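You operate a simulated robot arm through the tools that you are given. There is no shell and no other tool.

Carry out the task below with a simulated robot arm. There is one attempt and no reset: what you move stays moved.

## Task
Brush the dust off the blue shoe and box it.
Fine: use the brown brush and lay it back; the shoe goes in the shoe box, lid on last. Set down upright: brown brush. What is to be rubbed or washed off counts as gone when no trace of it is left.
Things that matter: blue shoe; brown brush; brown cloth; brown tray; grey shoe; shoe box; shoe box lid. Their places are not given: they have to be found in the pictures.

Only the result counts: the job must be done as asked and must still hold three seconds after the hand-in. Knocking over, shifting, dropping, spilling or breaking anything else fails it. A push-on lid holds only when it is set on centred and level and pressed home; a screw cap is set on level and turned clockwise until tight.

## Robot
A 6-joint arm with a fingered hand, fixed in place. Base frame: the origin is at the foot of the arm, x ahead of it, y to its left, z up. Readings come in m, rad, newtons and seconds.
With the tool pointing down near the work surface it reaches from about 0.1 to 0.78 m from the base axis. Its first joint turns from -2.897 to 2.897 rad. Payload 5 kg.
Tool frame: the origin (TCP) lies between the finger pads and is the grasp point; the fingertips stand 0.037 m ahead of it; z points along the fingers, y is the line along which they close. Largest opening 0.124 m; the body of the gripper starts 0.043 m behind the TCP. The gripper is a hand of 3 fingers: y runs from the thumb to the fingers, the wrist lies at [-0.021, -0.125, -0.215] in the tool frame, and closing takes about 1.5 s.
Orientation is told as [roll, pitch, yaw] about the base's x, y, z axes, in that order, counted from this pose: with the fingers straight down and the wrist toward the robot, the tool's x, y and z point along [0, 1, 0], [1, 0, 0] and [0, 0, -1] of the base frame.

## Interface
- The arm moves only by the tool play_rows. Its argument "targets" is a list of rows, each a list of 3 entries, a list of its own where there are three numbers: the shift along the tool's x, y, z in units of 50 mm (1.0 is 50 mm), then the turn, a rotation vector about the tool's x, y, z in units of 8 degrees (1.0 is 8 degrees), then the opening, from 0 (shut) to 1 (fully open). In form: [[[x, y, z], [wx, wy, wz], grip], ...]. A call has 1 to 20 rows; each row shifts and turns the commanded pose from where the row before left it, along the tool's axes as they then stand. A call with a number of a shift or a turn outside -1 to 1 is refused whole. Each row takes 0.2 s and may step no farther than 0.05 m and 0.15 rad from the row before; otherwise, or with a gripper value out of range, the whole call is refused. Where a pose cannot be reached the arm comes as near as it can. A force on the tool above 40 N (or 10 N above the force at the start of the call, whichever is more), or a blocked arm, ends the call early, and 0.2 s more pass. Each finger travels about 0.072 m/s and halts on what it meets, pressing with about 21 N; the grip force reading is that of the motor and also rises with nothing between the fingers. The clock runs only during rows and for 0.2 s after the last one: add rows that do not move to give the fingers time. The reply holds the time, the measured pose of the TCP, the force on the tool along the base axes, the opening and the grip force, in the units named above and with some noise, with the torque about the TCP (base axes, N m) and any sound that the robot's microphone picked up, and new pictures: "show" is both (left out), scene, wrist or none.
- Cameras (640 x 400 px; columns grow to the right, rows downward): "scene" is fixed at [0.3948, 0.4976, 1.3961]; the picture's right is [-0.88, -0.47, 0.00], its down [-0.29, 0.53, -0.80] and it looks along [0.38, -0.70, -0.60] (base axes); focal length 311 px, centre (320, 200). "wrist" rides on the gripper at [0.072, -0.104, -0.154] in the tool frame; the picture's right is [-0.83, 0.26, -0.49], its down [-0.51, -0.72, 0.47] and it looks along [-0.23, 0.64, 0.73] (tool axes); focal length 243 px, centre (320, 200).
- grasp_type(shape): the hand has 3 fingers and takes this shape, open, in about a second: jaw (thumb against the fingers, like two jaws); tri (thumb and two fingers); tip (a fingertip pinch); poke (one finger out to press); point (the index stretched); flat (the hand flat); cup (the hand cupped); fist (a fist). The gripper value then closes the fingers along that shape, each until it touches; the sizes above hold for jaw. It gives what a move gives, with no picture.
- point_at(camera, pixels): there is no depth. For up to 12 entries [column, row, z] of the newest picture of that camera ("zoom" is the newest enlarged one), the place [x, y] in the base frame at which the ray of that pixel passes the height z, good to about 0.002 m, but the place of the scene camera against the robot may be out by one fixed shift of up to 0.018 m in any direction. The clock stands still meanwhile.
- inspect(camera, box): a new picture of the part [left, top, right, bottom] of that camera's present view, enlarged. The clock stands still meanwhile.
- finish_job(): hands the job in; it is judged then, once.

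Open the gripper and draw the arm clear of the work before you hand the job in, unless the task says otherwise.

The tools are called after ">>>" as a command line: name --argument value ..., lists and objects as JSON in quotes. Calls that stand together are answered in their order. play_rows: Moves the arm, as the interface text tells. Its arguments: {"type":"object","properties":{"targets":{"type":"array","items":{"type":"array"}},"show":{"type":"string","enum":["both","scene","wrist","none"]}},"required":["targets"]} The other tools are called the same way: grasp_type (shape) gives the hand a shape; point_at (camera, pixels) gives the place at which the rays of pixels pass given heights; inspect (camera, box) takes an enlarged picture of a part of a camera's view; finish_job () hands the job in.

At the start:

```text
time: 0.0
position: [0.7386, -0.093, 1.0946]
tool_rot: [0.001, -0.001, -0.001]
force: [0.0, 0.6, -0.5]
wrist_torque: [0.0, -0.03, 0.0]
finger_gap: 0.1239
grip_force: 0.1
shape: jaw
```

scene: 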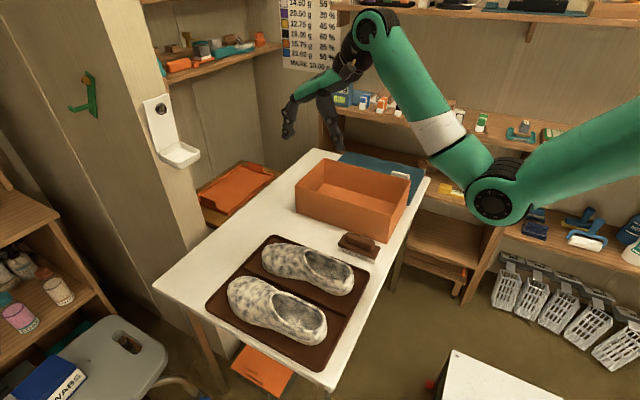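
wrist: 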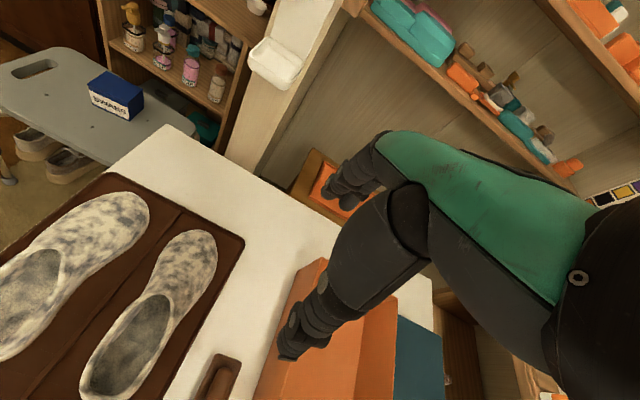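

I start by looking closer at the table: tray with two dusty shoes (around 290,290), the brush at (358,245), the box at (350,195), and the blue cloth or lid behind it.

>>> inspect --camera "scene" --box '[190, 220, 400, 390]'

>>> inspect --camera "scene" --box '[270, 130, 450, 270]'

>>> inspect --camera "wrist" --box '[0, 160, 320, 400]'

>>> inspect --camera "scene" --box '[180, 140, 300, 240]'

```text
2.35 times, centred on (295, 305) of scene
```

zoom: 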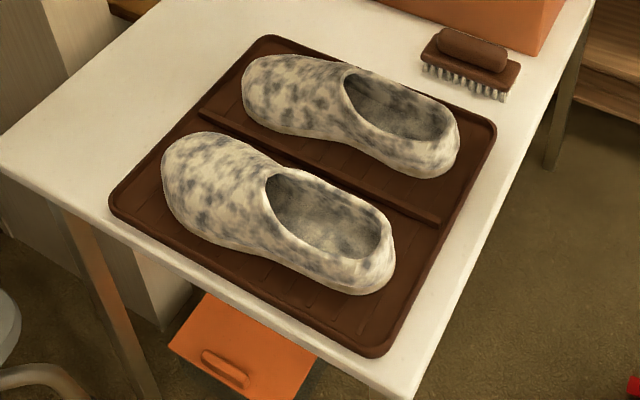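

```text
2.86 times, centred on (360, 200) of scene
```

zoom: 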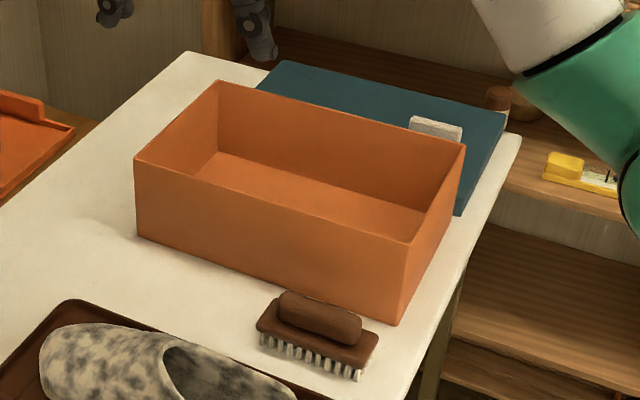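

```text
1.67 times, centred on (160, 280) of wrist
```

zoom: 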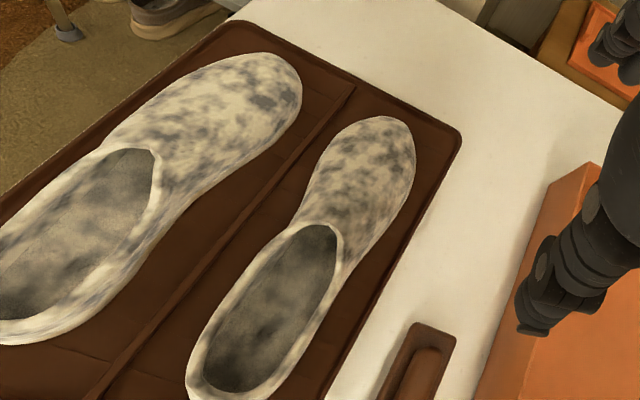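

```text
4.00 times, centred on (240, 190) of scene
```

zoom: 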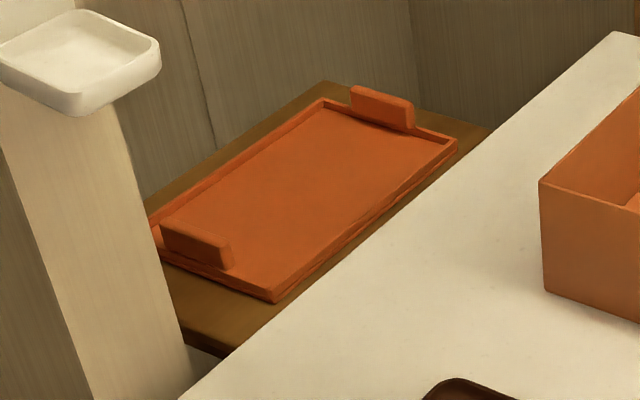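

The two shoes are both dust-covered, so I zoom closer to tell their true colour and find the cloth.

>>> inspect --camera "scene" --box '[255, 235, 360, 300]'

>>> inspect --camera "scene" --box '[222, 270, 332, 345]'

>>> inspect --camera "wrist" --box '[70, 220, 230, 400]'

>>> inspect --camera "wrist" --box '[0, 180, 160, 370]'

>>> inspect --camera "scene" --box '[380, 60, 640, 230]'

>>> inspect --camera "scene" --box '[380, 220, 640, 400]'

>>> inspect --camera "scene" --box '[0, 160, 240, 400]'

```text
6.10 times, centred on (308, 268) of scene
```

zoom: 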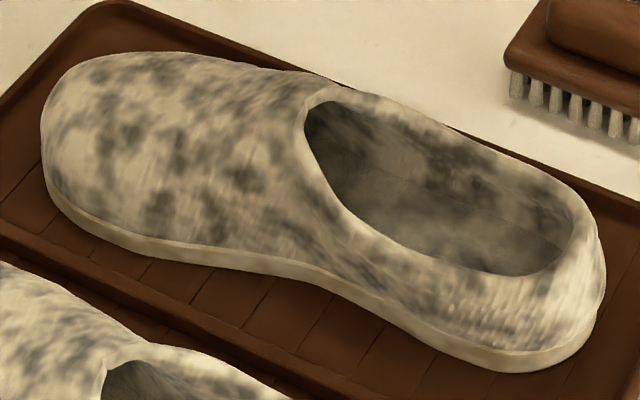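

```text
5.33 times, centred on (277, 308) of scene
```

zoom: 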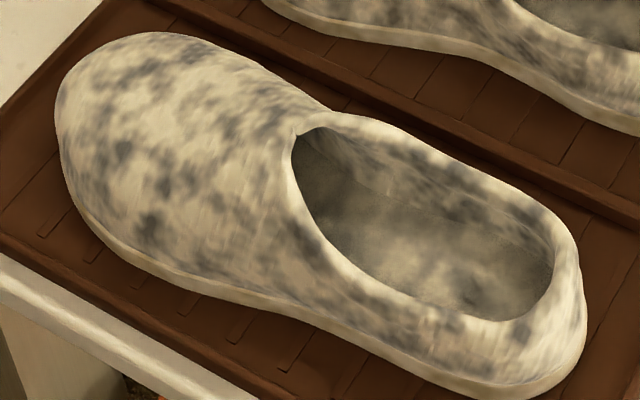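

```text
2.22 times, centred on (150, 310) of wrist
```

zoom: 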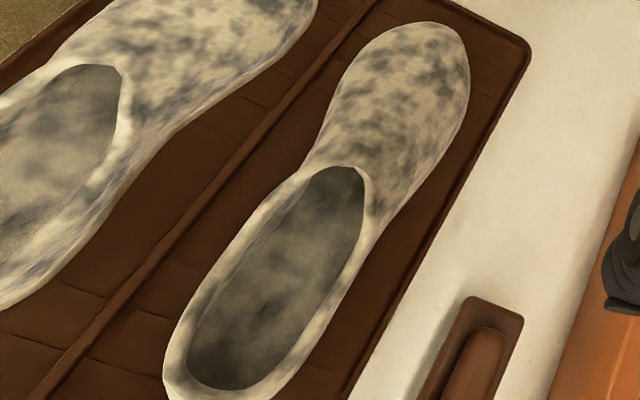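

```text
2.11 times, centred on (80, 275) of wrist
```

zoom: 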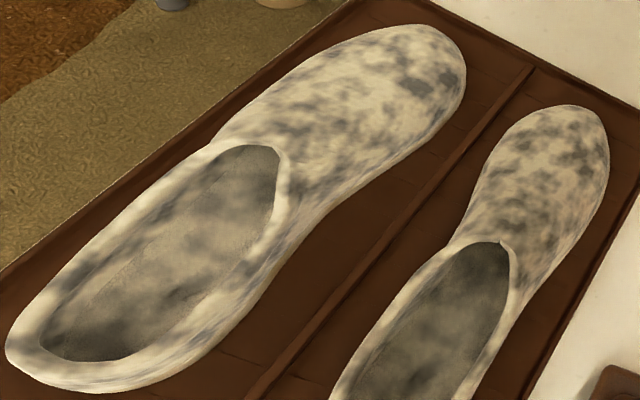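

```text
2.35 times, centred on (510, 145) of scene
```

zoom: 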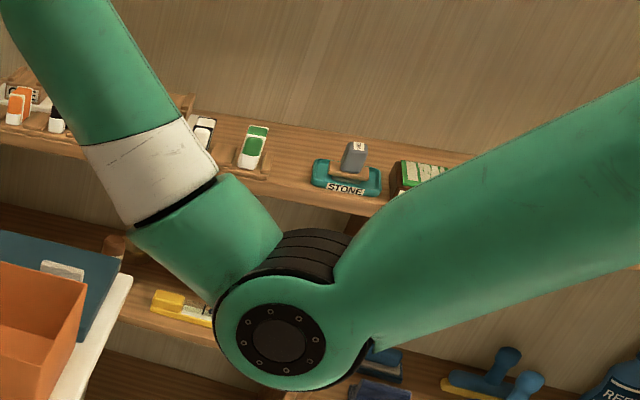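

```text
2.22 times, centred on (510, 310) of scene
```

zoom: 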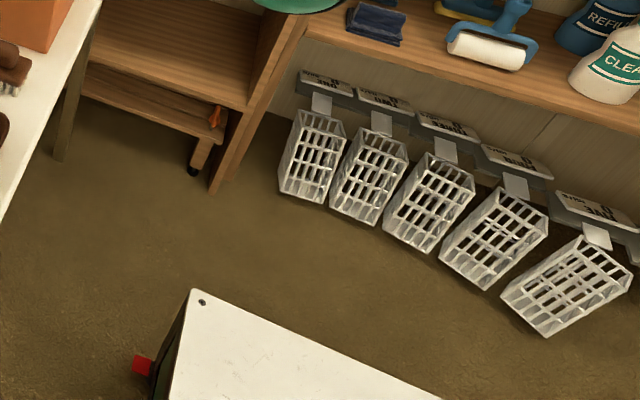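

```text
1.67 times, centred on (120, 280) of scene
```

zoom: 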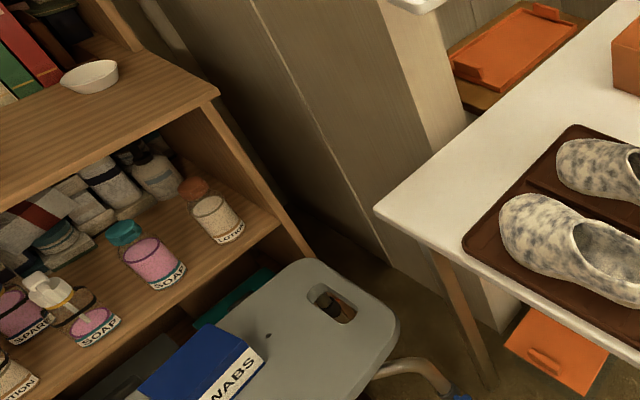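

The front shoe (scene ~277,308) shows bluish gaps in the dust while the rear one (308,268) shows neutral grey, so the front shoe looks to be the blue one. I triangulate heights by comparing both cameras' rays for the tray corner and the brush.

>>> point_at --camera "scene" --pixels '[[273, 236, 0.3], [273, 236, 0.5], [273, 236, 0.7], [153, 286, 0.4], [153, 286, 0.6], [358, 240, 0.4], [358, 240, 0.6], [319, 372, 0.5]]'

>>> point_at --camera "wrist" --pixels '[[243, 238, 0.3], [243, 238, 0.5], [243, 238, 0.7], [168, 126, 0.4], [168, 126, 0.6], [218, 380, 0.4], [218, 380, 0.6]]'

```text
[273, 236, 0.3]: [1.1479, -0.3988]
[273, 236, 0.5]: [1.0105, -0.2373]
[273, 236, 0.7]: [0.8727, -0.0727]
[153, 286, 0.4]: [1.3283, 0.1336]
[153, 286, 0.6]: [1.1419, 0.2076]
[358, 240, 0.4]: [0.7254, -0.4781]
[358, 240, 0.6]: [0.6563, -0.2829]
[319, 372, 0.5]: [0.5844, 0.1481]
```

```text
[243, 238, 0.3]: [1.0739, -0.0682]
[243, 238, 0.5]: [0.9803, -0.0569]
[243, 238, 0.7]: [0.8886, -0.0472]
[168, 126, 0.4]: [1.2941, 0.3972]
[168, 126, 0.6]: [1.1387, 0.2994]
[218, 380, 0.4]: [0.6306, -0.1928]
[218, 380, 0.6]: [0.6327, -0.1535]
```

The table top lies near z≈0.72. I get rough places of all objects from the scene camera at that height before moving the arm for a better wrist view.

>>> point_at --camera "scene" --pixels '[[153, 286, 0.72], [330, 390, 0.72], [318, 150, 0.72], [430, 178, 0.72], [206, 304, 0.72], [319, 372, 0.72], [370, 273, 0.72], [273, 236, 0.72], [300, 190, 0.8], [408, 208, 0.8], [358, 242, 0.76], [326, 163, 0.8]]'

>>> point_at --camera "scene" --pixels '[[232, 295, 0.74], [324, 335, 0.74], [262, 258, 0.74], [352, 288, 0.74], [340, 155, 0.72], [425, 172, 0.72], [411, 178, 0.74], [388, 150, 0.72]]'

```text
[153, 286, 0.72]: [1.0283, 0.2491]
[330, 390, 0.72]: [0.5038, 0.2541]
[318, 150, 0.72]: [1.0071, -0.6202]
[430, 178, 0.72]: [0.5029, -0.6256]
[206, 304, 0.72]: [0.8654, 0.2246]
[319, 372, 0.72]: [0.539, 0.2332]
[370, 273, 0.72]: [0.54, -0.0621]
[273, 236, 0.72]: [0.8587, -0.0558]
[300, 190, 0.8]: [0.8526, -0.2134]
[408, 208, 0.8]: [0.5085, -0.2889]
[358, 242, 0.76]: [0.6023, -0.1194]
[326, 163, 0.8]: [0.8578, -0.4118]
```

```text
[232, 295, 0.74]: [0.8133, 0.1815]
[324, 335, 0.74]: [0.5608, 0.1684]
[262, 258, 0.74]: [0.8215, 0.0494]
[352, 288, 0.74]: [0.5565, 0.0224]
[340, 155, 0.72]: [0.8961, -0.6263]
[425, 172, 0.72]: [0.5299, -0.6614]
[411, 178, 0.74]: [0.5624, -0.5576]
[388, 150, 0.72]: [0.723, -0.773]
```

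Rough map (scene): table x 0.50–1.03, y −0.62–0.25; tray x 0.54–0.86, y −0.06–0.23; box x 0.51–0.86, y about −0.22 to −0.42; brush near (0.60,−0.12). I pull the arm back to get a wide wrist view of the table.

>>> play_rows --targets '[[[0, -0.9, -0.1], [0, 0, 0], 1], [[0, -0.9, -0.1], [0, 0, 0], 1], [[0, -0.9, -0.1], [0, 0, 0], 1], [[0, -0.9, -0.1], [0, 0, 0], 1], [[0, -0.9, -0.1], [0, 0, 0], 1], [[0, -0.9, -0.1], [0, 0, 0], 1], [[0, -0.9, -0.1], [0, 0, 0], 1], [[0, -0.5, -0.1], [0, 0, 0], 1]]'

```text
time: 1.8
position: [0.4552, -0.103, 1.0829]
tool_rot: [0.0, 0.0, 0.002]
force: [0.6, 0.0, 0.0]
wrist_torque: [0.02, 0.01, -0.02]
finger_gap: 0.1237
grip_force: 0.0
shape: jaw
out of reach, approached as far as the arm can: row 5, 6, 7, 8
```

scene: 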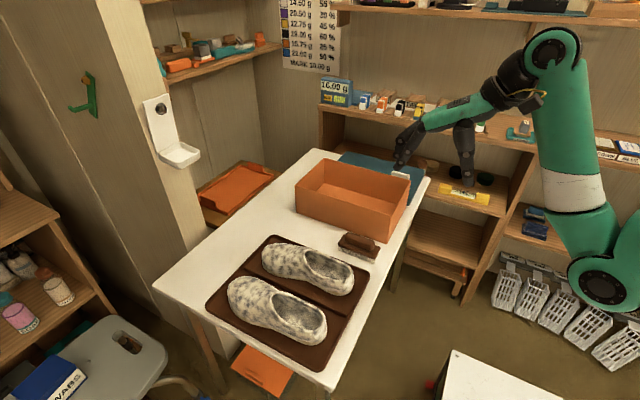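
wrist: 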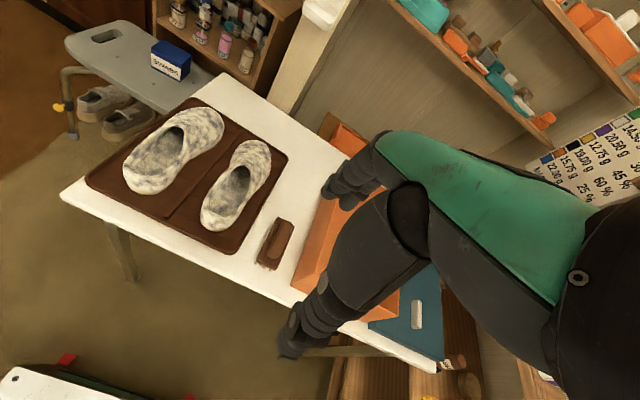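

The wrist view now shows everything: left shoe (170,150) has bluish gaps, right (238,185) neutral; brush at (276,243), lid with white grip at (415,313). I zoom into them.

>>> inspect --camera "wrist" --box '[80, 90, 300, 230]'

>>> inspect --camera "wrist" --box '[230, 200, 330, 290]'

>>> inspect --camera "wrist" --box '[330, 250, 480, 390]'

>>> inspect --camera "scene" --box '[320, 140, 500, 240]'

```text
2.86 times, centred on (190, 160) of wrist
```

zoom: 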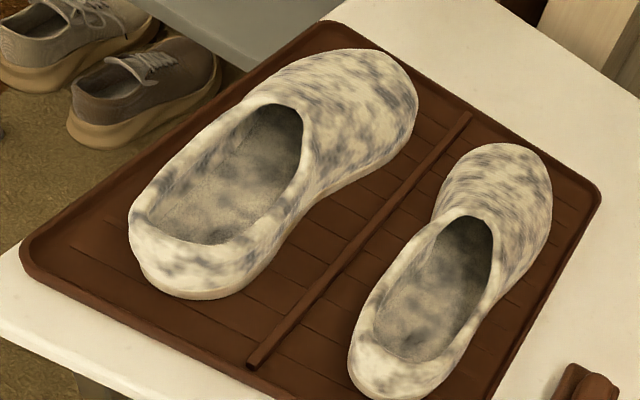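

```text
4.44 times, centred on (280, 245) of wrist
```

zoom: 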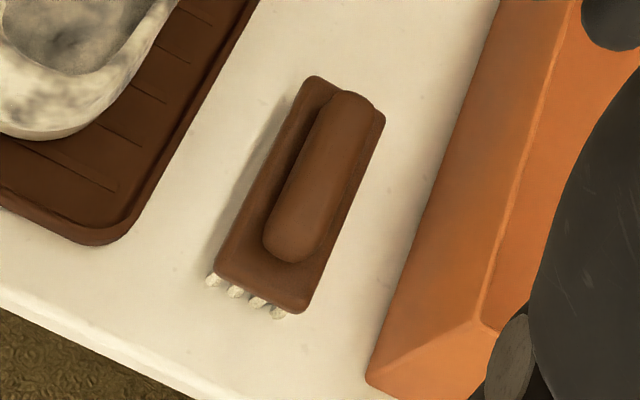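

```text
2.86 times, centred on (405, 320) of wrist
```

zoom: 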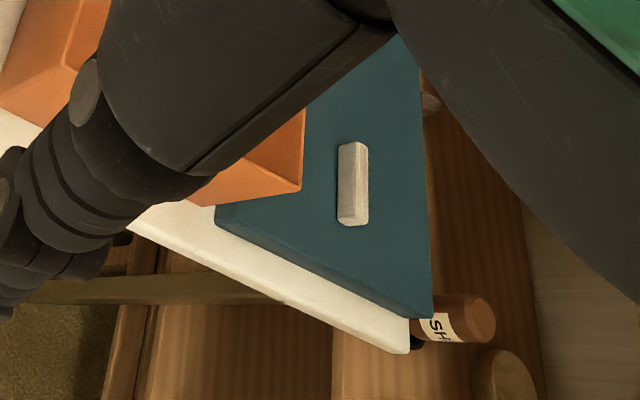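

```text
3.56 times, centred on (410, 190) of scene
```

zoom: 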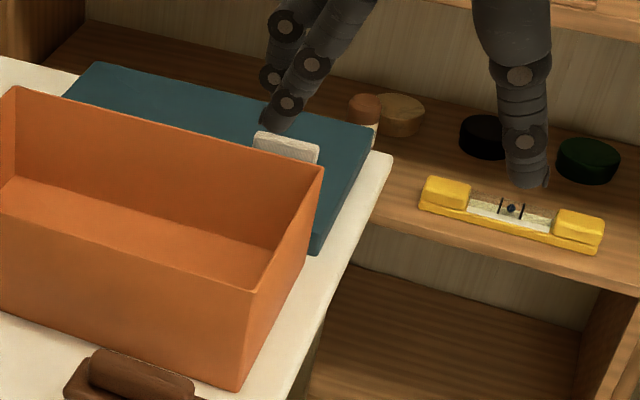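

I re-zoom on the brush with the wrist camera so I can measure it in the enlarged picture.

>>> inspect --camera "wrist" --box '[230, 200, 330, 290]'

>>> point_at --camera "zoom" --pixels '[[348, 95, 0.77], [290, 258, 0.77], [315, 78, 0.755], [382, 118, 0.755], [220, 275, 0.755], [300, 310, 0.755], [212, 280, 0.72], [278, 316, 0.72], [130, 240, 0.72], [370, 385, 0.72], [485, 322, 0.82], [0, 290, 0.72]]'

>>> point_at --camera "wrist" --pixels '[[222, 73, 0.6], [222, 73, 0.72], [288, 158, 0.6], [288, 158, 0.72], [192, 97, 0.72], [88, 181, 0.72], [236, 254, 0.72], [435, 372, 0.72], [62, 196, 0.72]]'

```text
4.44 times, centred on (280, 245) of wrist
```

zoom: 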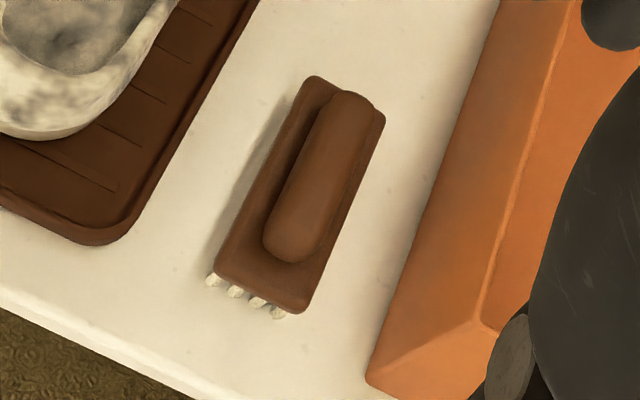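

```text
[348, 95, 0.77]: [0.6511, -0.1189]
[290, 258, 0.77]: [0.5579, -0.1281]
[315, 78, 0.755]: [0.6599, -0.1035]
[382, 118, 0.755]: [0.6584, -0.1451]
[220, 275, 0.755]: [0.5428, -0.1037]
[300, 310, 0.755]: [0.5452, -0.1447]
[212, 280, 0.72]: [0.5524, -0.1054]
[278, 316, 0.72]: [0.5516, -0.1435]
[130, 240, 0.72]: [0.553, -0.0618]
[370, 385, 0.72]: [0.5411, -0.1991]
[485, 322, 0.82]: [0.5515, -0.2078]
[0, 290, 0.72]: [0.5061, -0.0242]
```

```text
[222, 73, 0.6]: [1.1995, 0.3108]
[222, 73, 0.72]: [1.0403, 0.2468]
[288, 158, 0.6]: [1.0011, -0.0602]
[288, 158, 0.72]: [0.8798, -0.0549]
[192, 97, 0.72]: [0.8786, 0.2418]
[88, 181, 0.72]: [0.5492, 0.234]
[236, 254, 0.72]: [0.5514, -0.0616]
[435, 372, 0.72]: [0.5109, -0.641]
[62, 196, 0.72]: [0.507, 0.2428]
```

Brush block measured at x 0.545–0.66, y −0.104…−0.145 (centre ≈ (0.602,−0.1245)), with the box wall at y≈−0.20. I move above the brush and turn the hand −90° yaw so the fingers close across the handle.

>>> play_rows --targets '[[[-0.11, 0.735, 0], [0, 0, 0], 1], [[-0.11, 0.735, 0], [0, 0, 0], 1], [[-0.11, 0.735, 0], [0, 0, 0], 1], [[-0.11, 0.735, 0], [0, 0, 0], 1], [[0, 0, 0], [0, 0, 0.9375], 1], [[0, 0, 0], [0, 0, 0.9375], 1], [[0, 0, 0], [0, 0, 0.9375], 1], [[0, 0, 0], [0, 0, 0.9375], 1], [[0, 0, 0], [0, 0, 0.9375], 1], [[0, 0, 0], [0, 0, 0.9375], 1], [[0, 0, 0], [0, 0, 0.9375], 1], [[0, 0, 0], [0, 0, 0.9375], 1], [[0, 0, 0], [0, 0, 0.9375], 1], [[0, 0, 0], [0, 0, 0.9375], 1], [[0, 0, 0], [0, 0, 0.9375], 1], [[0, 0, 0], [0, 0, 0.9375], 1]]'

>>> point_at --camera "scene" --pixels '[[387, 243.6, 0.72], [391, 215, 0.78], [391, 215, 0.8], [391, 215, 0.82], [391, 215, 0.84]]'

```text
time: 5.2
position: [0.6351, -0.1606, 1.0207]
tool_rot: [0.005, -0.003, -1.568]
force: [0.0, 0.6, -0.1]
wrist_torque: [0.0, -0.01, -0.01]
finger_gap: 0.1238
grip_force: 0.1
shape: jaw
out of reach, approached as far as the arm can: row 13, 14, 15, 16
```

scene: 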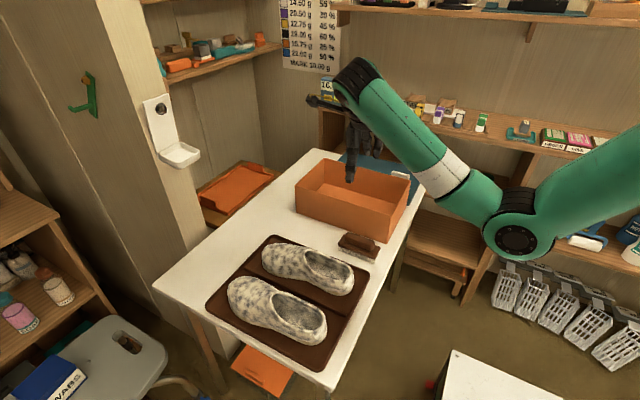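
wrist: 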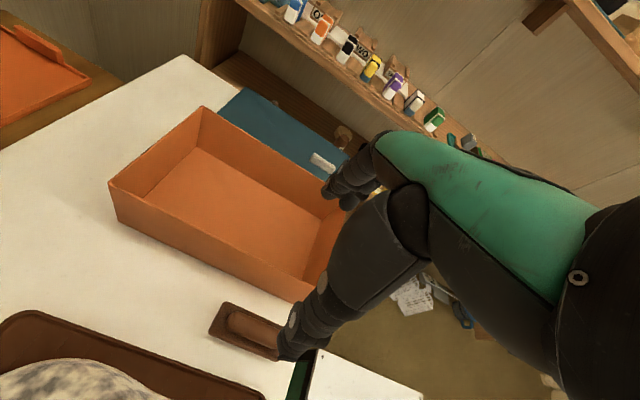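

```text
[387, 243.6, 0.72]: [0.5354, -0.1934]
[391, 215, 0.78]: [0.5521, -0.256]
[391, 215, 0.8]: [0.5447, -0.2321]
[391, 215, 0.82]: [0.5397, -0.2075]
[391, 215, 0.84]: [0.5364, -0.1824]
```

The arm ended at (0.635,−0.161,1.021) with yaw −90°, a bit off the commanded spot (reach limit at that height); box top is about z 0.83. I step down toward the brush to see whether the command follows.

>>> play_rows --targets '[[[-0.22, -0.24, 0.7], [0, 0, 0], 0.6], [[-0.22, -0.24, 0.7], [0, 0, 0], 0.6], [[-0.22, -0.24, 0.7], [0, 0, 0], 0.6], [[0, 0, 0], [0, 0, 0], 0.6]]'

```text
time: 6.2
position: [0.6022, -0.1271, 0.9165]
tool_rot: [-0.001, -0.001, -1.57]
force: [-0.6, -0.7, -0.7]
wrist_torque: [0.0, 0.03, -0.04]
finger_gap: 0.0749
grip_force: 0.0
shape: jaw
```

scene: 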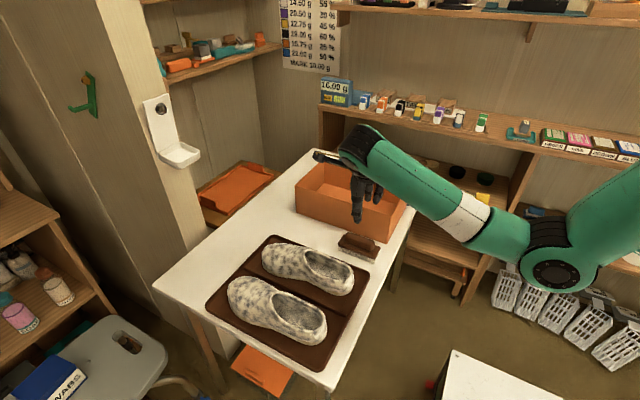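
wrist: 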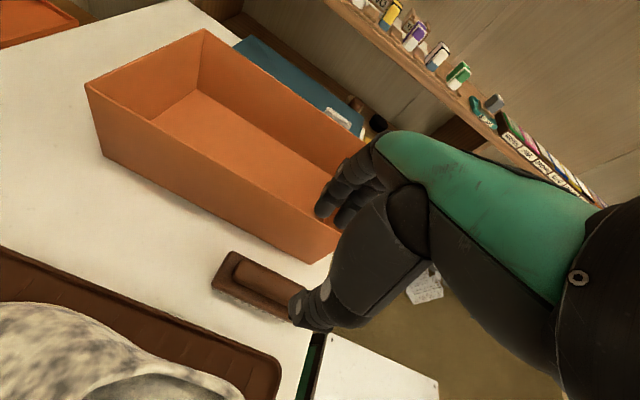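

Now at (0.602,−0.127,0.917), tracking well. I zoom the wrist view on the brush and thumb to check alignment before descending.

>>> inspect --camera "wrist" --box '[190, 140, 430, 350]'

>>> point_at --camera "wrist" --pixels '[[229, 251, 0.75], [211, 288, 0.75], [281, 318, 0.75], [236, 263, 0.775], [85, 87, 0.83], [307, 263, 0.71], [202, 29, 0.83], [280, 372, 0.72]]'

>>> inspect --camera "scene" --box '[300, 110, 430, 270]'

```text
1.90 times, centred on (310, 245) of wrist
```

zoom: 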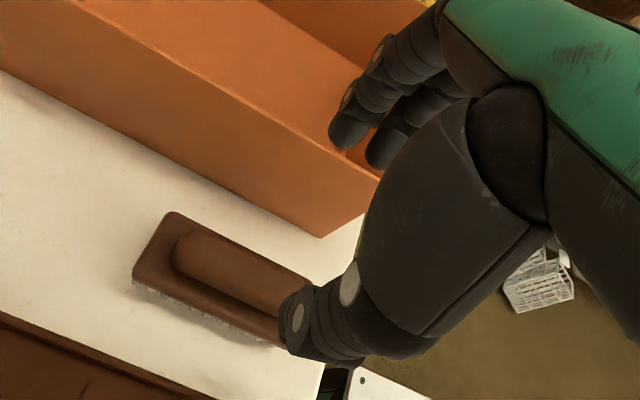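

```text
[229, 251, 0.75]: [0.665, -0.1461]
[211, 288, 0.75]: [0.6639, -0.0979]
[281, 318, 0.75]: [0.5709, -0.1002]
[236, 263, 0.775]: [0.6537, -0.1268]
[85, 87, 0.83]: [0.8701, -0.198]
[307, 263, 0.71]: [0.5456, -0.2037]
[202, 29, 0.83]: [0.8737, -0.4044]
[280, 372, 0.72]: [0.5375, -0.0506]
```

```text
2.50 times, centred on (365, 190) of scene
```

zoom: 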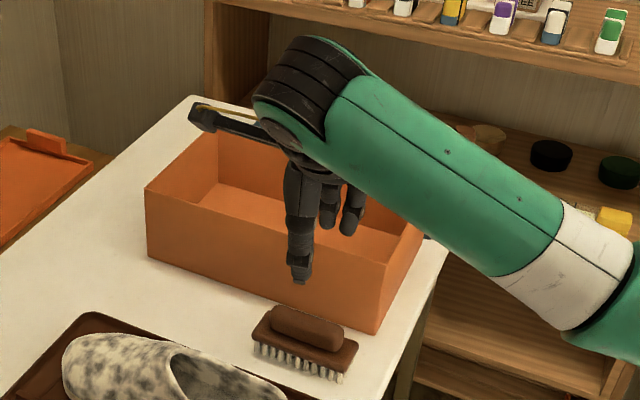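

Brush refined: x 0.546–0.665, y −0.099…−0.147, block top ≈0.747; box spans x 0.54–0.872, y −0.198…−0.405, top 0.83. I descend with a partial opening to z≈0.81 above the handle and look.

>>> play_rows --targets '[[[0.07, -0.07, 0.6], [0, 0, 0], 0.55], [[0, 0, 0.6], [0, 0, 0], 0.55], [[0, 0, 0.6], [0, 0, 0], 0.55], [[0, 0, 0.3], [0, 0, 0], 0.55]]'

>>> inspect --camera "wrist" --box '[190, 140, 430, 350]'

>>> inspect --camera "scene" --box '[310, 170, 420, 270]'

```text
time: 7.2
position: [0.6048, -0.1225, 0.8101]
tool_rot: [0.001, 0.001, -1.571]
force: [-0.5, 0.5, 0.1]
wrist_torque: [-0.01, 0.0, 0.01]
finger_gap: 0.0685
grip_force: 0.1
shape: jaw
```

scene: 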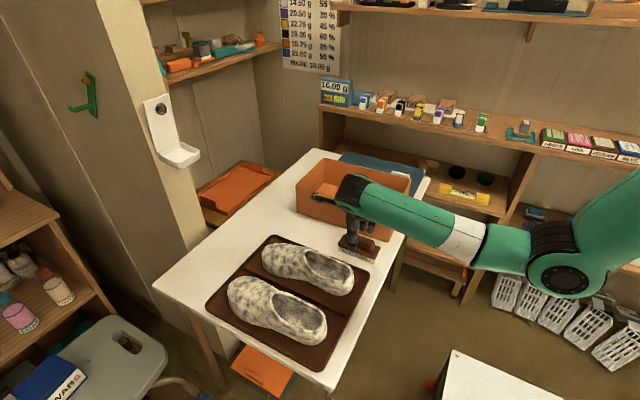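
wrist: 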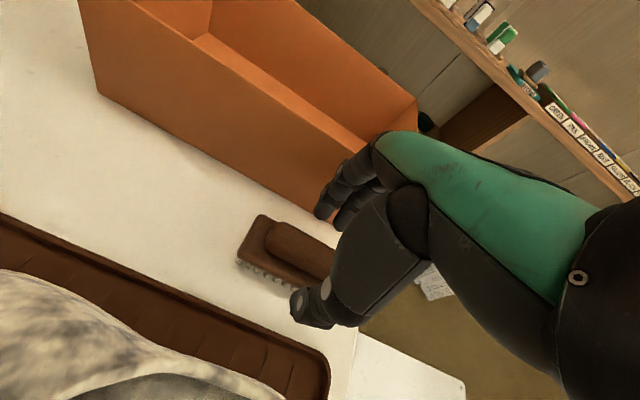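

```text
1.90 times, centred on (310, 245) of wrist
```

zoom: 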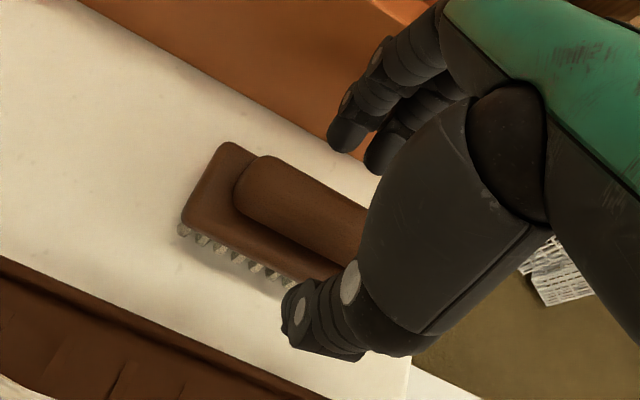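

```text
4.00 times, centred on (365, 220) of scene
```

zoom: 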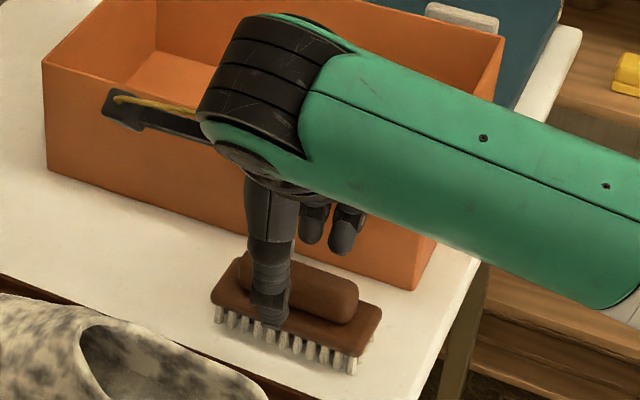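

Thumb and the two fingers straddle the handle (scene zoom 270,310 and 310–345,240). I lower 22 mm and close on the handle.

>>> play_rows --targets '[[[0, 0, 0.22], [0, 0, 0], 0.55], [[0, 0, 0.2], [0, 0, 0], 0.55], [[0, 0, 0], [0, 0, 0], 0.3], [[0, 0, 0], [0, 0, 0], 0.1], [[0, 0, 0], [0, 0, 0], 0], [[0, 0, 0], [0, 0, 0], 0], [[0, 0, 0], [0, 0, 0], 0], [[0, 0, 0], [0, 0, 0], 0]]'

>>> inspect --camera "wrist" --box '[190, 140, 430, 350]'

>>> inspect --camera "scene" --box '[310, 170, 420, 270]'

```text
time: 9.0
position: [0.6068, -0.1211, 0.7902]
tool_rot: [0.003, -0.001, -1.569]
force: [2.4, -1.4, 6.5]
wrist_torque: [-0.12, -0.07, -0.07]
finger_gap: 0.0288
grip_force: 21.6
shape: jaw
```

scene: 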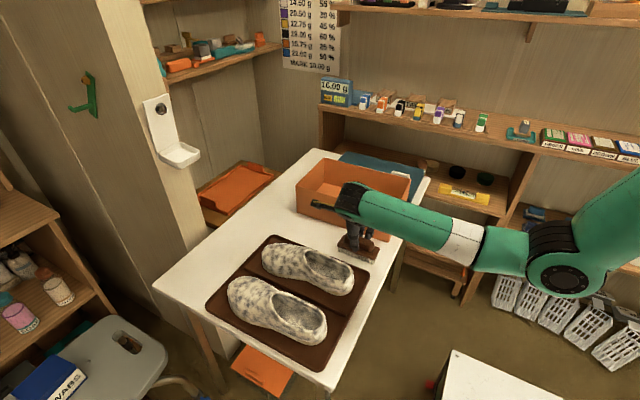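
wrist: 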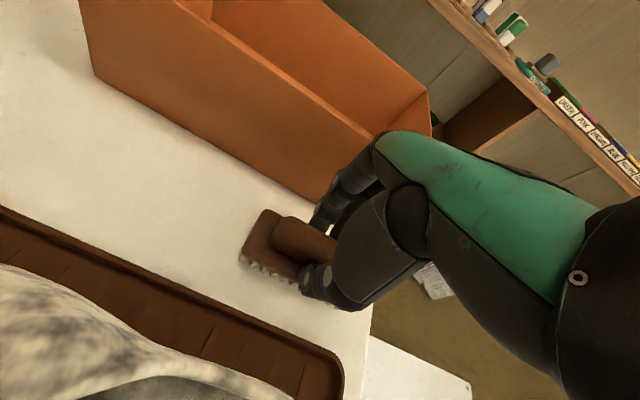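

```text
1.90 times, centred on (310, 245) of wrist
```

zoom: 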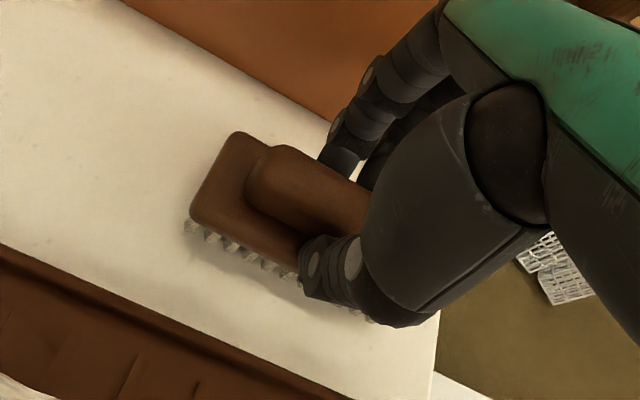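

```text
4.00 times, centred on (365, 220) of scene
```

zoom: 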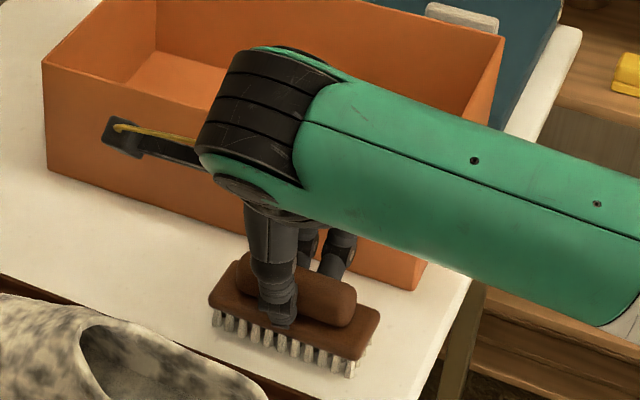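

Gripped the handle: gap 0.0288, grip 21.6 N, TCP (0.607,−0.121,0.790) — I note this as the put-back pose. Now I lift straight up 0.2 m and look.

>>> play_rows --targets '[[[0, 0, -0.4], [0, 0, 0], 0], [[0, 0, -0.6], [0, 0, 0], 0], [[0, 0, -0.8], [0, 0, 0], 0], [[0, 0, -0.8], [0, 0, 0], 0], [[0, 0, -0.8], [0, 0, 0], 0], [[0, 0, -0.6], [0, 0, 0], 0]]'

>>> inspect --camera "scene" --box '[290, 110, 420, 250]'

```text
time: 10.4
position: [0.606, -0.1243, 0.9824]
tool_rot: [0.003, -0.002, -1.57]
force: [1.1, -0.1, -0.5]
wrist_torque: [-0.01, 0.0, 0.04]
finger_gap: 0.0282
grip_force: 21.4
shape: jaw
out of reach, approached as far as the arm can: row 6
```

scene: 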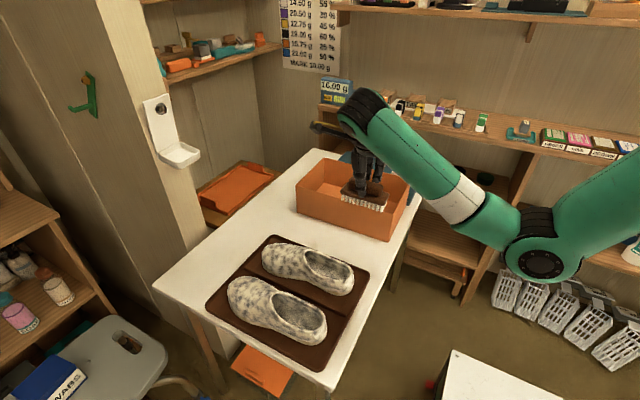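
wrist: 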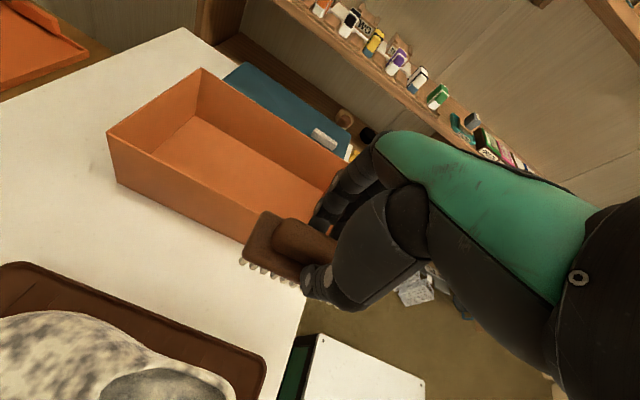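

```text
2.86 times, centred on (355, 180) of scene
```

zoom: 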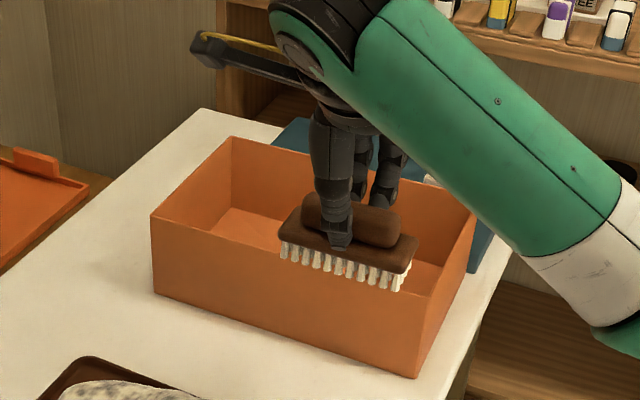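

Brush held firmly. I turn back to yaw 0 (brush axis then along base y) and move over toward the blue shoe's side to get a close look with the wrist camera.

>>> play_rows --targets '[[[0, 0, 0], [0, 0, -0.9375], 0], [[0, 0, 0], [0, 0, -0.9375], 0], [[0, 0, 0], [0, 0, -0.9375], 0], [[0, 0, 0], [0, 0, -0.9375], 0], [[0, 0, 0], [0, 0, -0.9375], 0], [[0, 0, 0], [0, 0, -0.9375], 0], [[0, 0, 0], [0, 0, -0.9375], 0], [[0, 0, 0], [0, 0, -0.9375], 0], [[0, 0, 0], [0, 0, -0.9375], 0], [[0, 0, 0], [0, 0, -0.9375], 0], [[0, 0, 0], [0, 0, -0.9375], 0], [[0, 0, 0], [0, 0, -0.9375], 0], [[0.9, -0.2, 0], [0, 0, 0], 0], [[0.9, -0.2, 0], [0, 0, 0], 0], [[0.9, -0.2, 0], [0, 0, 0], 0], [[0.9, -0.2, 0], [0, 0, 0], 0], [[0.9, -0.2, 0], [0, 0, 0], 0], [[0.9, -0.2, 0], [0, 0, 0], 0]]'

>>> inspect --camera "wrist" --box '[0, 60, 400, 310]'

```text
time: 14.2
position: [0.5484, 0.1464, 0.9853]
tool_rot: [0.0, 0.001, 0.001]
force: [0.1, 0.1, -0.6]
wrist_torque: [0.03, -0.01, 0.04]
finger_gap: 0.028
grip_force: 20.8
shape: jaw
```

scene: 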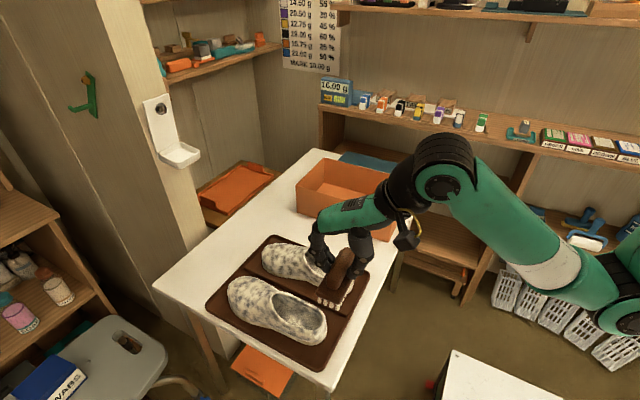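
wrist: 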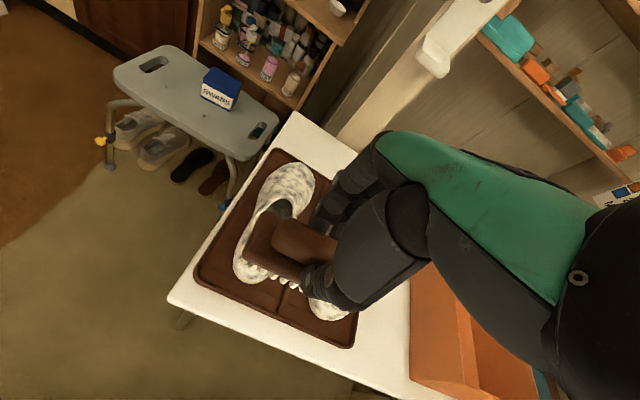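

```text
1.60 times, centred on (200, 185) of wrist
```

zoom: 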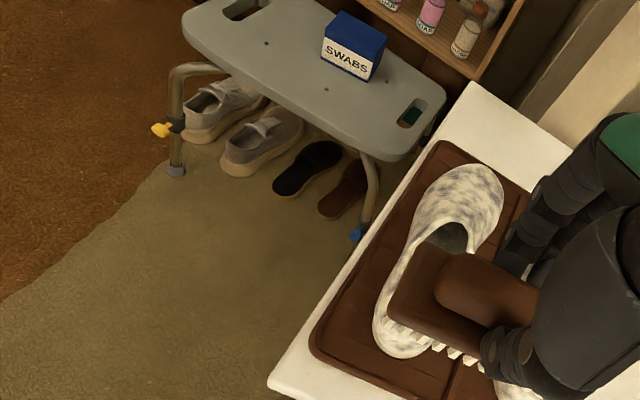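

I back off a little so the brush no longer hides the shoe, to measure the blue shoe's outline.

>>> play_rows --targets '[[[-0.8, -0.5, 0], [0, 0, 0], 0], [[-0.8, -0.5, 0], [0, 0, 0], 0], [[-0.8, -0.5, 0], [0, 0, 0], 0], [[-0.5, -0.5, 0], [0, 0, 0], 0]]' --show "wrist"

>>> inspect --camera "wrist" --box '[130, 90, 330, 240]'

```text
time: 15.2
position: [0.4477, 0.0017, 0.9843]
tool_rot: [0.001, 0.001, 0.0]
force: [0.1, -0.1, -0.9]
wrist_torque: [0.01, -0.02, 0.01]
finger_gap: 0.0278
grip_force: 20.7
shape: jaw
```

wrist: 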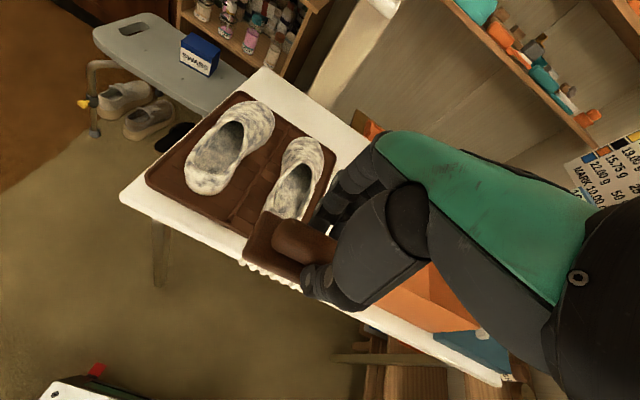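

```text
2.67 times, centred on (230, 165) of wrist
```

zoom: 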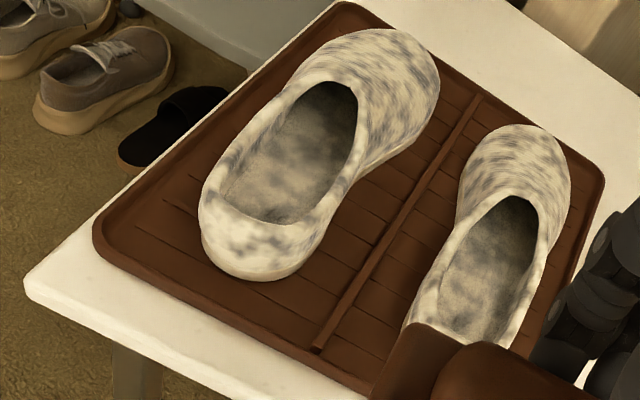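

I measure the blue shoe's outline, rim and tray from this enlarged view.

>>> point_at --camera "zoom" --pixels '[[262, 281, 0.72], [205, 248, 0.72], [320, 240, 0.72], [358, 182, 0.72], [432, 108, 0.73], [440, 85, 0.75], [375, 30, 0.77], [250, 220, 0.775], [300, 222, 0.775], [330, 82, 0.79], [355, 95, 0.79], [398, 32, 0.77]]'

>>> point_at --camera "zoom" --pixels '[[318, 350, 0.73], [475, 98, 0.73], [400, 320, 0.74], [456, 215, 0.73], [462, 180, 0.74], [540, 125, 0.77], [200, 200, 0.77], [275, 85, 0.78], [98, 222, 0.725], [600, 180, 0.725]]'

```text
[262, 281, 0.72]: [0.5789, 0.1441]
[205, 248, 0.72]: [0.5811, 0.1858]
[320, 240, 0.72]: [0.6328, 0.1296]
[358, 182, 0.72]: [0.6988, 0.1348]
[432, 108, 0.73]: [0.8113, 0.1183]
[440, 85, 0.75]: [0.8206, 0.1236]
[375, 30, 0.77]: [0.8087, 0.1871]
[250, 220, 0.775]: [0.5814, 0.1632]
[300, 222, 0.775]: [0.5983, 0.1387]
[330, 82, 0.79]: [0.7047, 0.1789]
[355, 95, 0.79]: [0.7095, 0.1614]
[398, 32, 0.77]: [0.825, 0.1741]
```

```text
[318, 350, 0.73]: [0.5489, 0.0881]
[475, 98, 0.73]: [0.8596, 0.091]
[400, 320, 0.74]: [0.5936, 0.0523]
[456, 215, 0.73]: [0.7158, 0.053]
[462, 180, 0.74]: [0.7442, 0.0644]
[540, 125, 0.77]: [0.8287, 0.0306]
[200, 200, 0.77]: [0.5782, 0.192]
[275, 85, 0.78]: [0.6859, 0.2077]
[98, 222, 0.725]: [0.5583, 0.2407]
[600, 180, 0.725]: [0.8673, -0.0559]
```

Blue shoe: heel x≈0.578, toe x≈0.835, centre y≈0.163, inner edge y≈0.12; tray ridge at y≈0.089; grey shoe's inner edge y≈0.06. I carry the brush above the blue shoe's toe box and lower to just above it.

>>> play_rows --targets '[[[0.46, 0.77, 0], [0, 0, 0], 0], [[0.46, 0.77, 0], [0, 0, 0], 0], [[0.46, 0.77, 0], [0, 0, 0], 0], [[0.46, 0.77, 0], [0, 0, 0], 0], [[0.46, 0.77, 0], [0, 0, 0], 0], [[0.46, 0.77, 0], [0, 0, 0], 0], [[0.46, 0.77, 0], [0, 0, 0], 0], [[0, 0, 0.7], [0, 0, 0], 0], [[0, 0, 0.7], [0, 0, 0], 0]]'

>>> inspect --camera "scene" --box '[210, 200, 380, 350]'

>>> inspect --camera "wrist" --box '[150, 150, 400, 350]'

```text
time: 17.2
position: [0.7157, 0.1615, 0.911]
tool_rot: [0.0, 0.0, 0.0]
force: [0.9, 0.1, -1.5]
wrist_torque: [-0.03, 0.01, 0.0]
finger_gap: 0.028
grip_force: 21.2
shape: jaw
```

scene: 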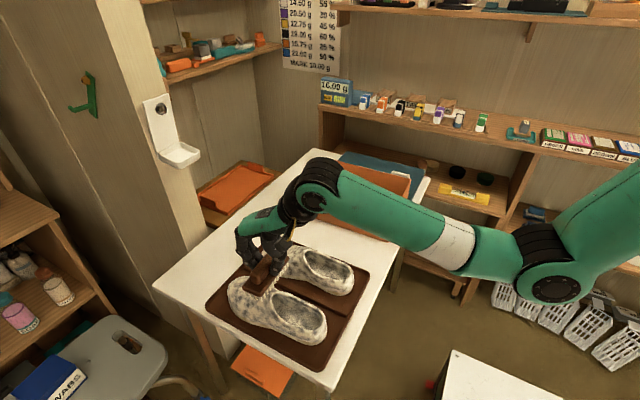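
wrist: 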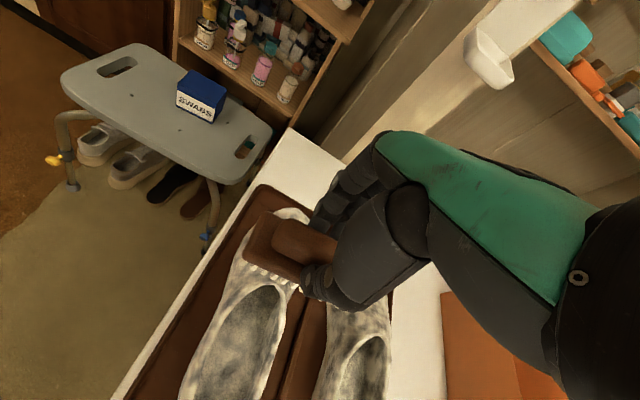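

```text
2.67 times, centred on (295, 275) of scene
```

zoom: 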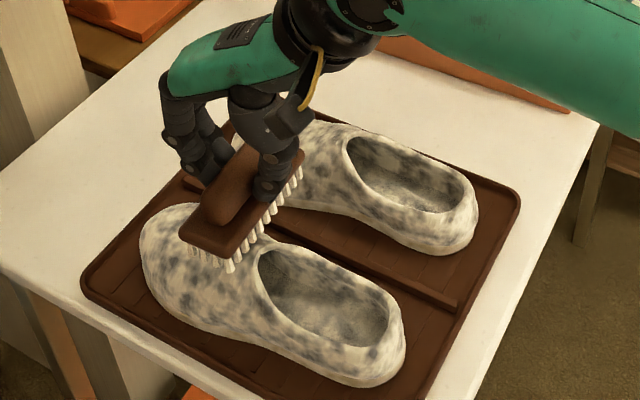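

```text
2.00 times, centred on (275, 250) of wrist
```

zoom: 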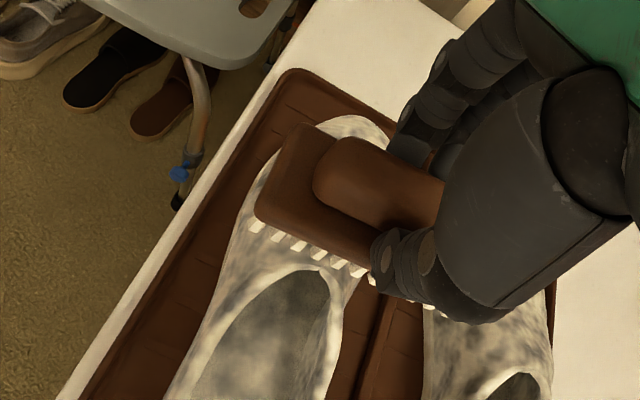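

Brush hovers over the toe box (scene zoom 235,200). I lower in small steps watching the force for contact.

>>> play_rows --targets '[[[0, 0, 0.3], [0, 0, 0], 0], [[0, 0, 0.2], [0, 0, 0], 0], [[0, 0, 0.1], [0, 0, 0], 0]]' --show "none"

```text
time: 18.0
position: [0.7174, 0.1611, 0.8831]
tool_rot: [-0.001, 0.0, -0.002]
force: [0.5, 0.3, -1.0]
wrist_torque: [0.0, 0.01, -0.02]
finger_gap: 0.0284
grip_force: 20.7
shape: jaw
```

No contact yet at z=0.883; continuing down in 4 mm steps.

>>> play_rows --targets '[[[0, 0, 0.08], [0, 0, 0], 0], [[0, 0, 0.08], [0, 0, 0], 0]]' --show "none"

>>> inspect --camera "scene" --box '[210, 230, 330, 330]'

```text
time: 18.6
position: [0.7166, 0.1625, 0.8762]
tool_rot: [0.001, 0.0, 0.001]
force: [-0.2, 0.1, -1.0]
wrist_torque: [0.0, 0.01, 0.0]
finger_gap: 0.0278
grip_force: 20.6
shape: jaw
```

```text
4.00 times, centred on (270, 280) of scene
```

zoom: 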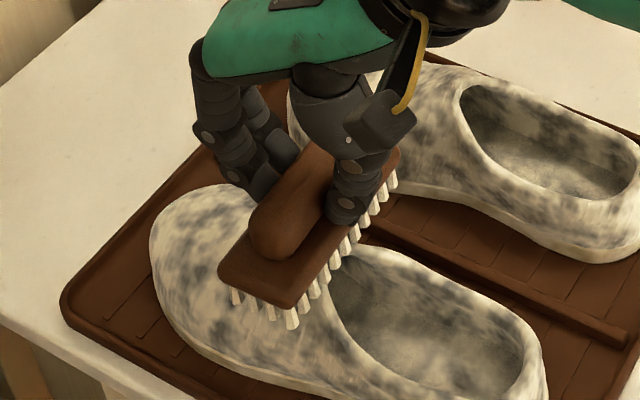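

Bristles just above the toe box; still no force. Continue down.

>>> play_rows --targets '[[[0, 0, 0.08], [0, 0, 0], 0], [[0, 0, 0.08], [0, 0, 0], 0]]' --show "none"

```text
time: 19.2
position: [0.7182, 0.1622, 0.8727]
tool_rot: [0.001, -0.006, 0.0]
force: [-3.3, -2.1, 24.6]
wrist_torque: [-0.11, 0.56, 0.0]
finger_gap: 0.0277
grip_force: 21.0
shape: jaw
```

Contact at z≈0.873 (24.6 N). I ease up 3 mm and make a short test stroke forward and back along x, then look at the effect.

>>> play_rows --targets '[[[0, 0, -0.06], [0, 0, 0], 0], [[0, 0.3, 0.01], [0, 0, 0], 0], [[0, 0.3, 0.02], [0, 0, 0], 0], [[0, -0.3, -0.02], [0, 0, 0], 0], [[0, -0.3, -0.01], [0, 0, 0], 0]]' --show "none"

>>> inspect --camera "scene" --box '[210, 230, 330, 330]'

```text
time: 20.4
position: [0.7173, 0.1631, 0.8718]
tool_rot: [0.002, 0.001, 0.001]
force: [3.3, -0.6, 5.7]
wrist_torque: [-0.01, -0.01, 0.0]
finger_gap: 0.0268
grip_force: 21.1
shape: jaw
```

```text
4.00 times, centred on (270, 280) of scene
```

zoom: 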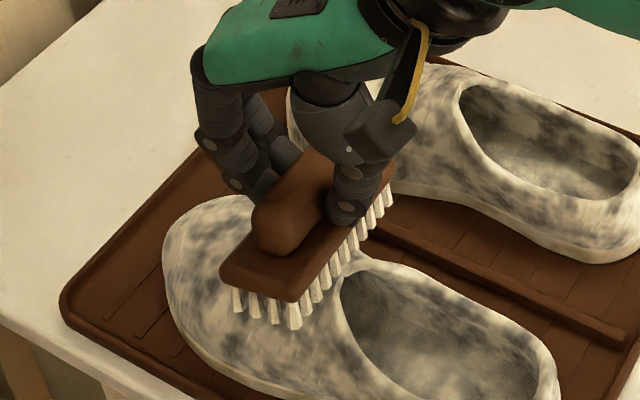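

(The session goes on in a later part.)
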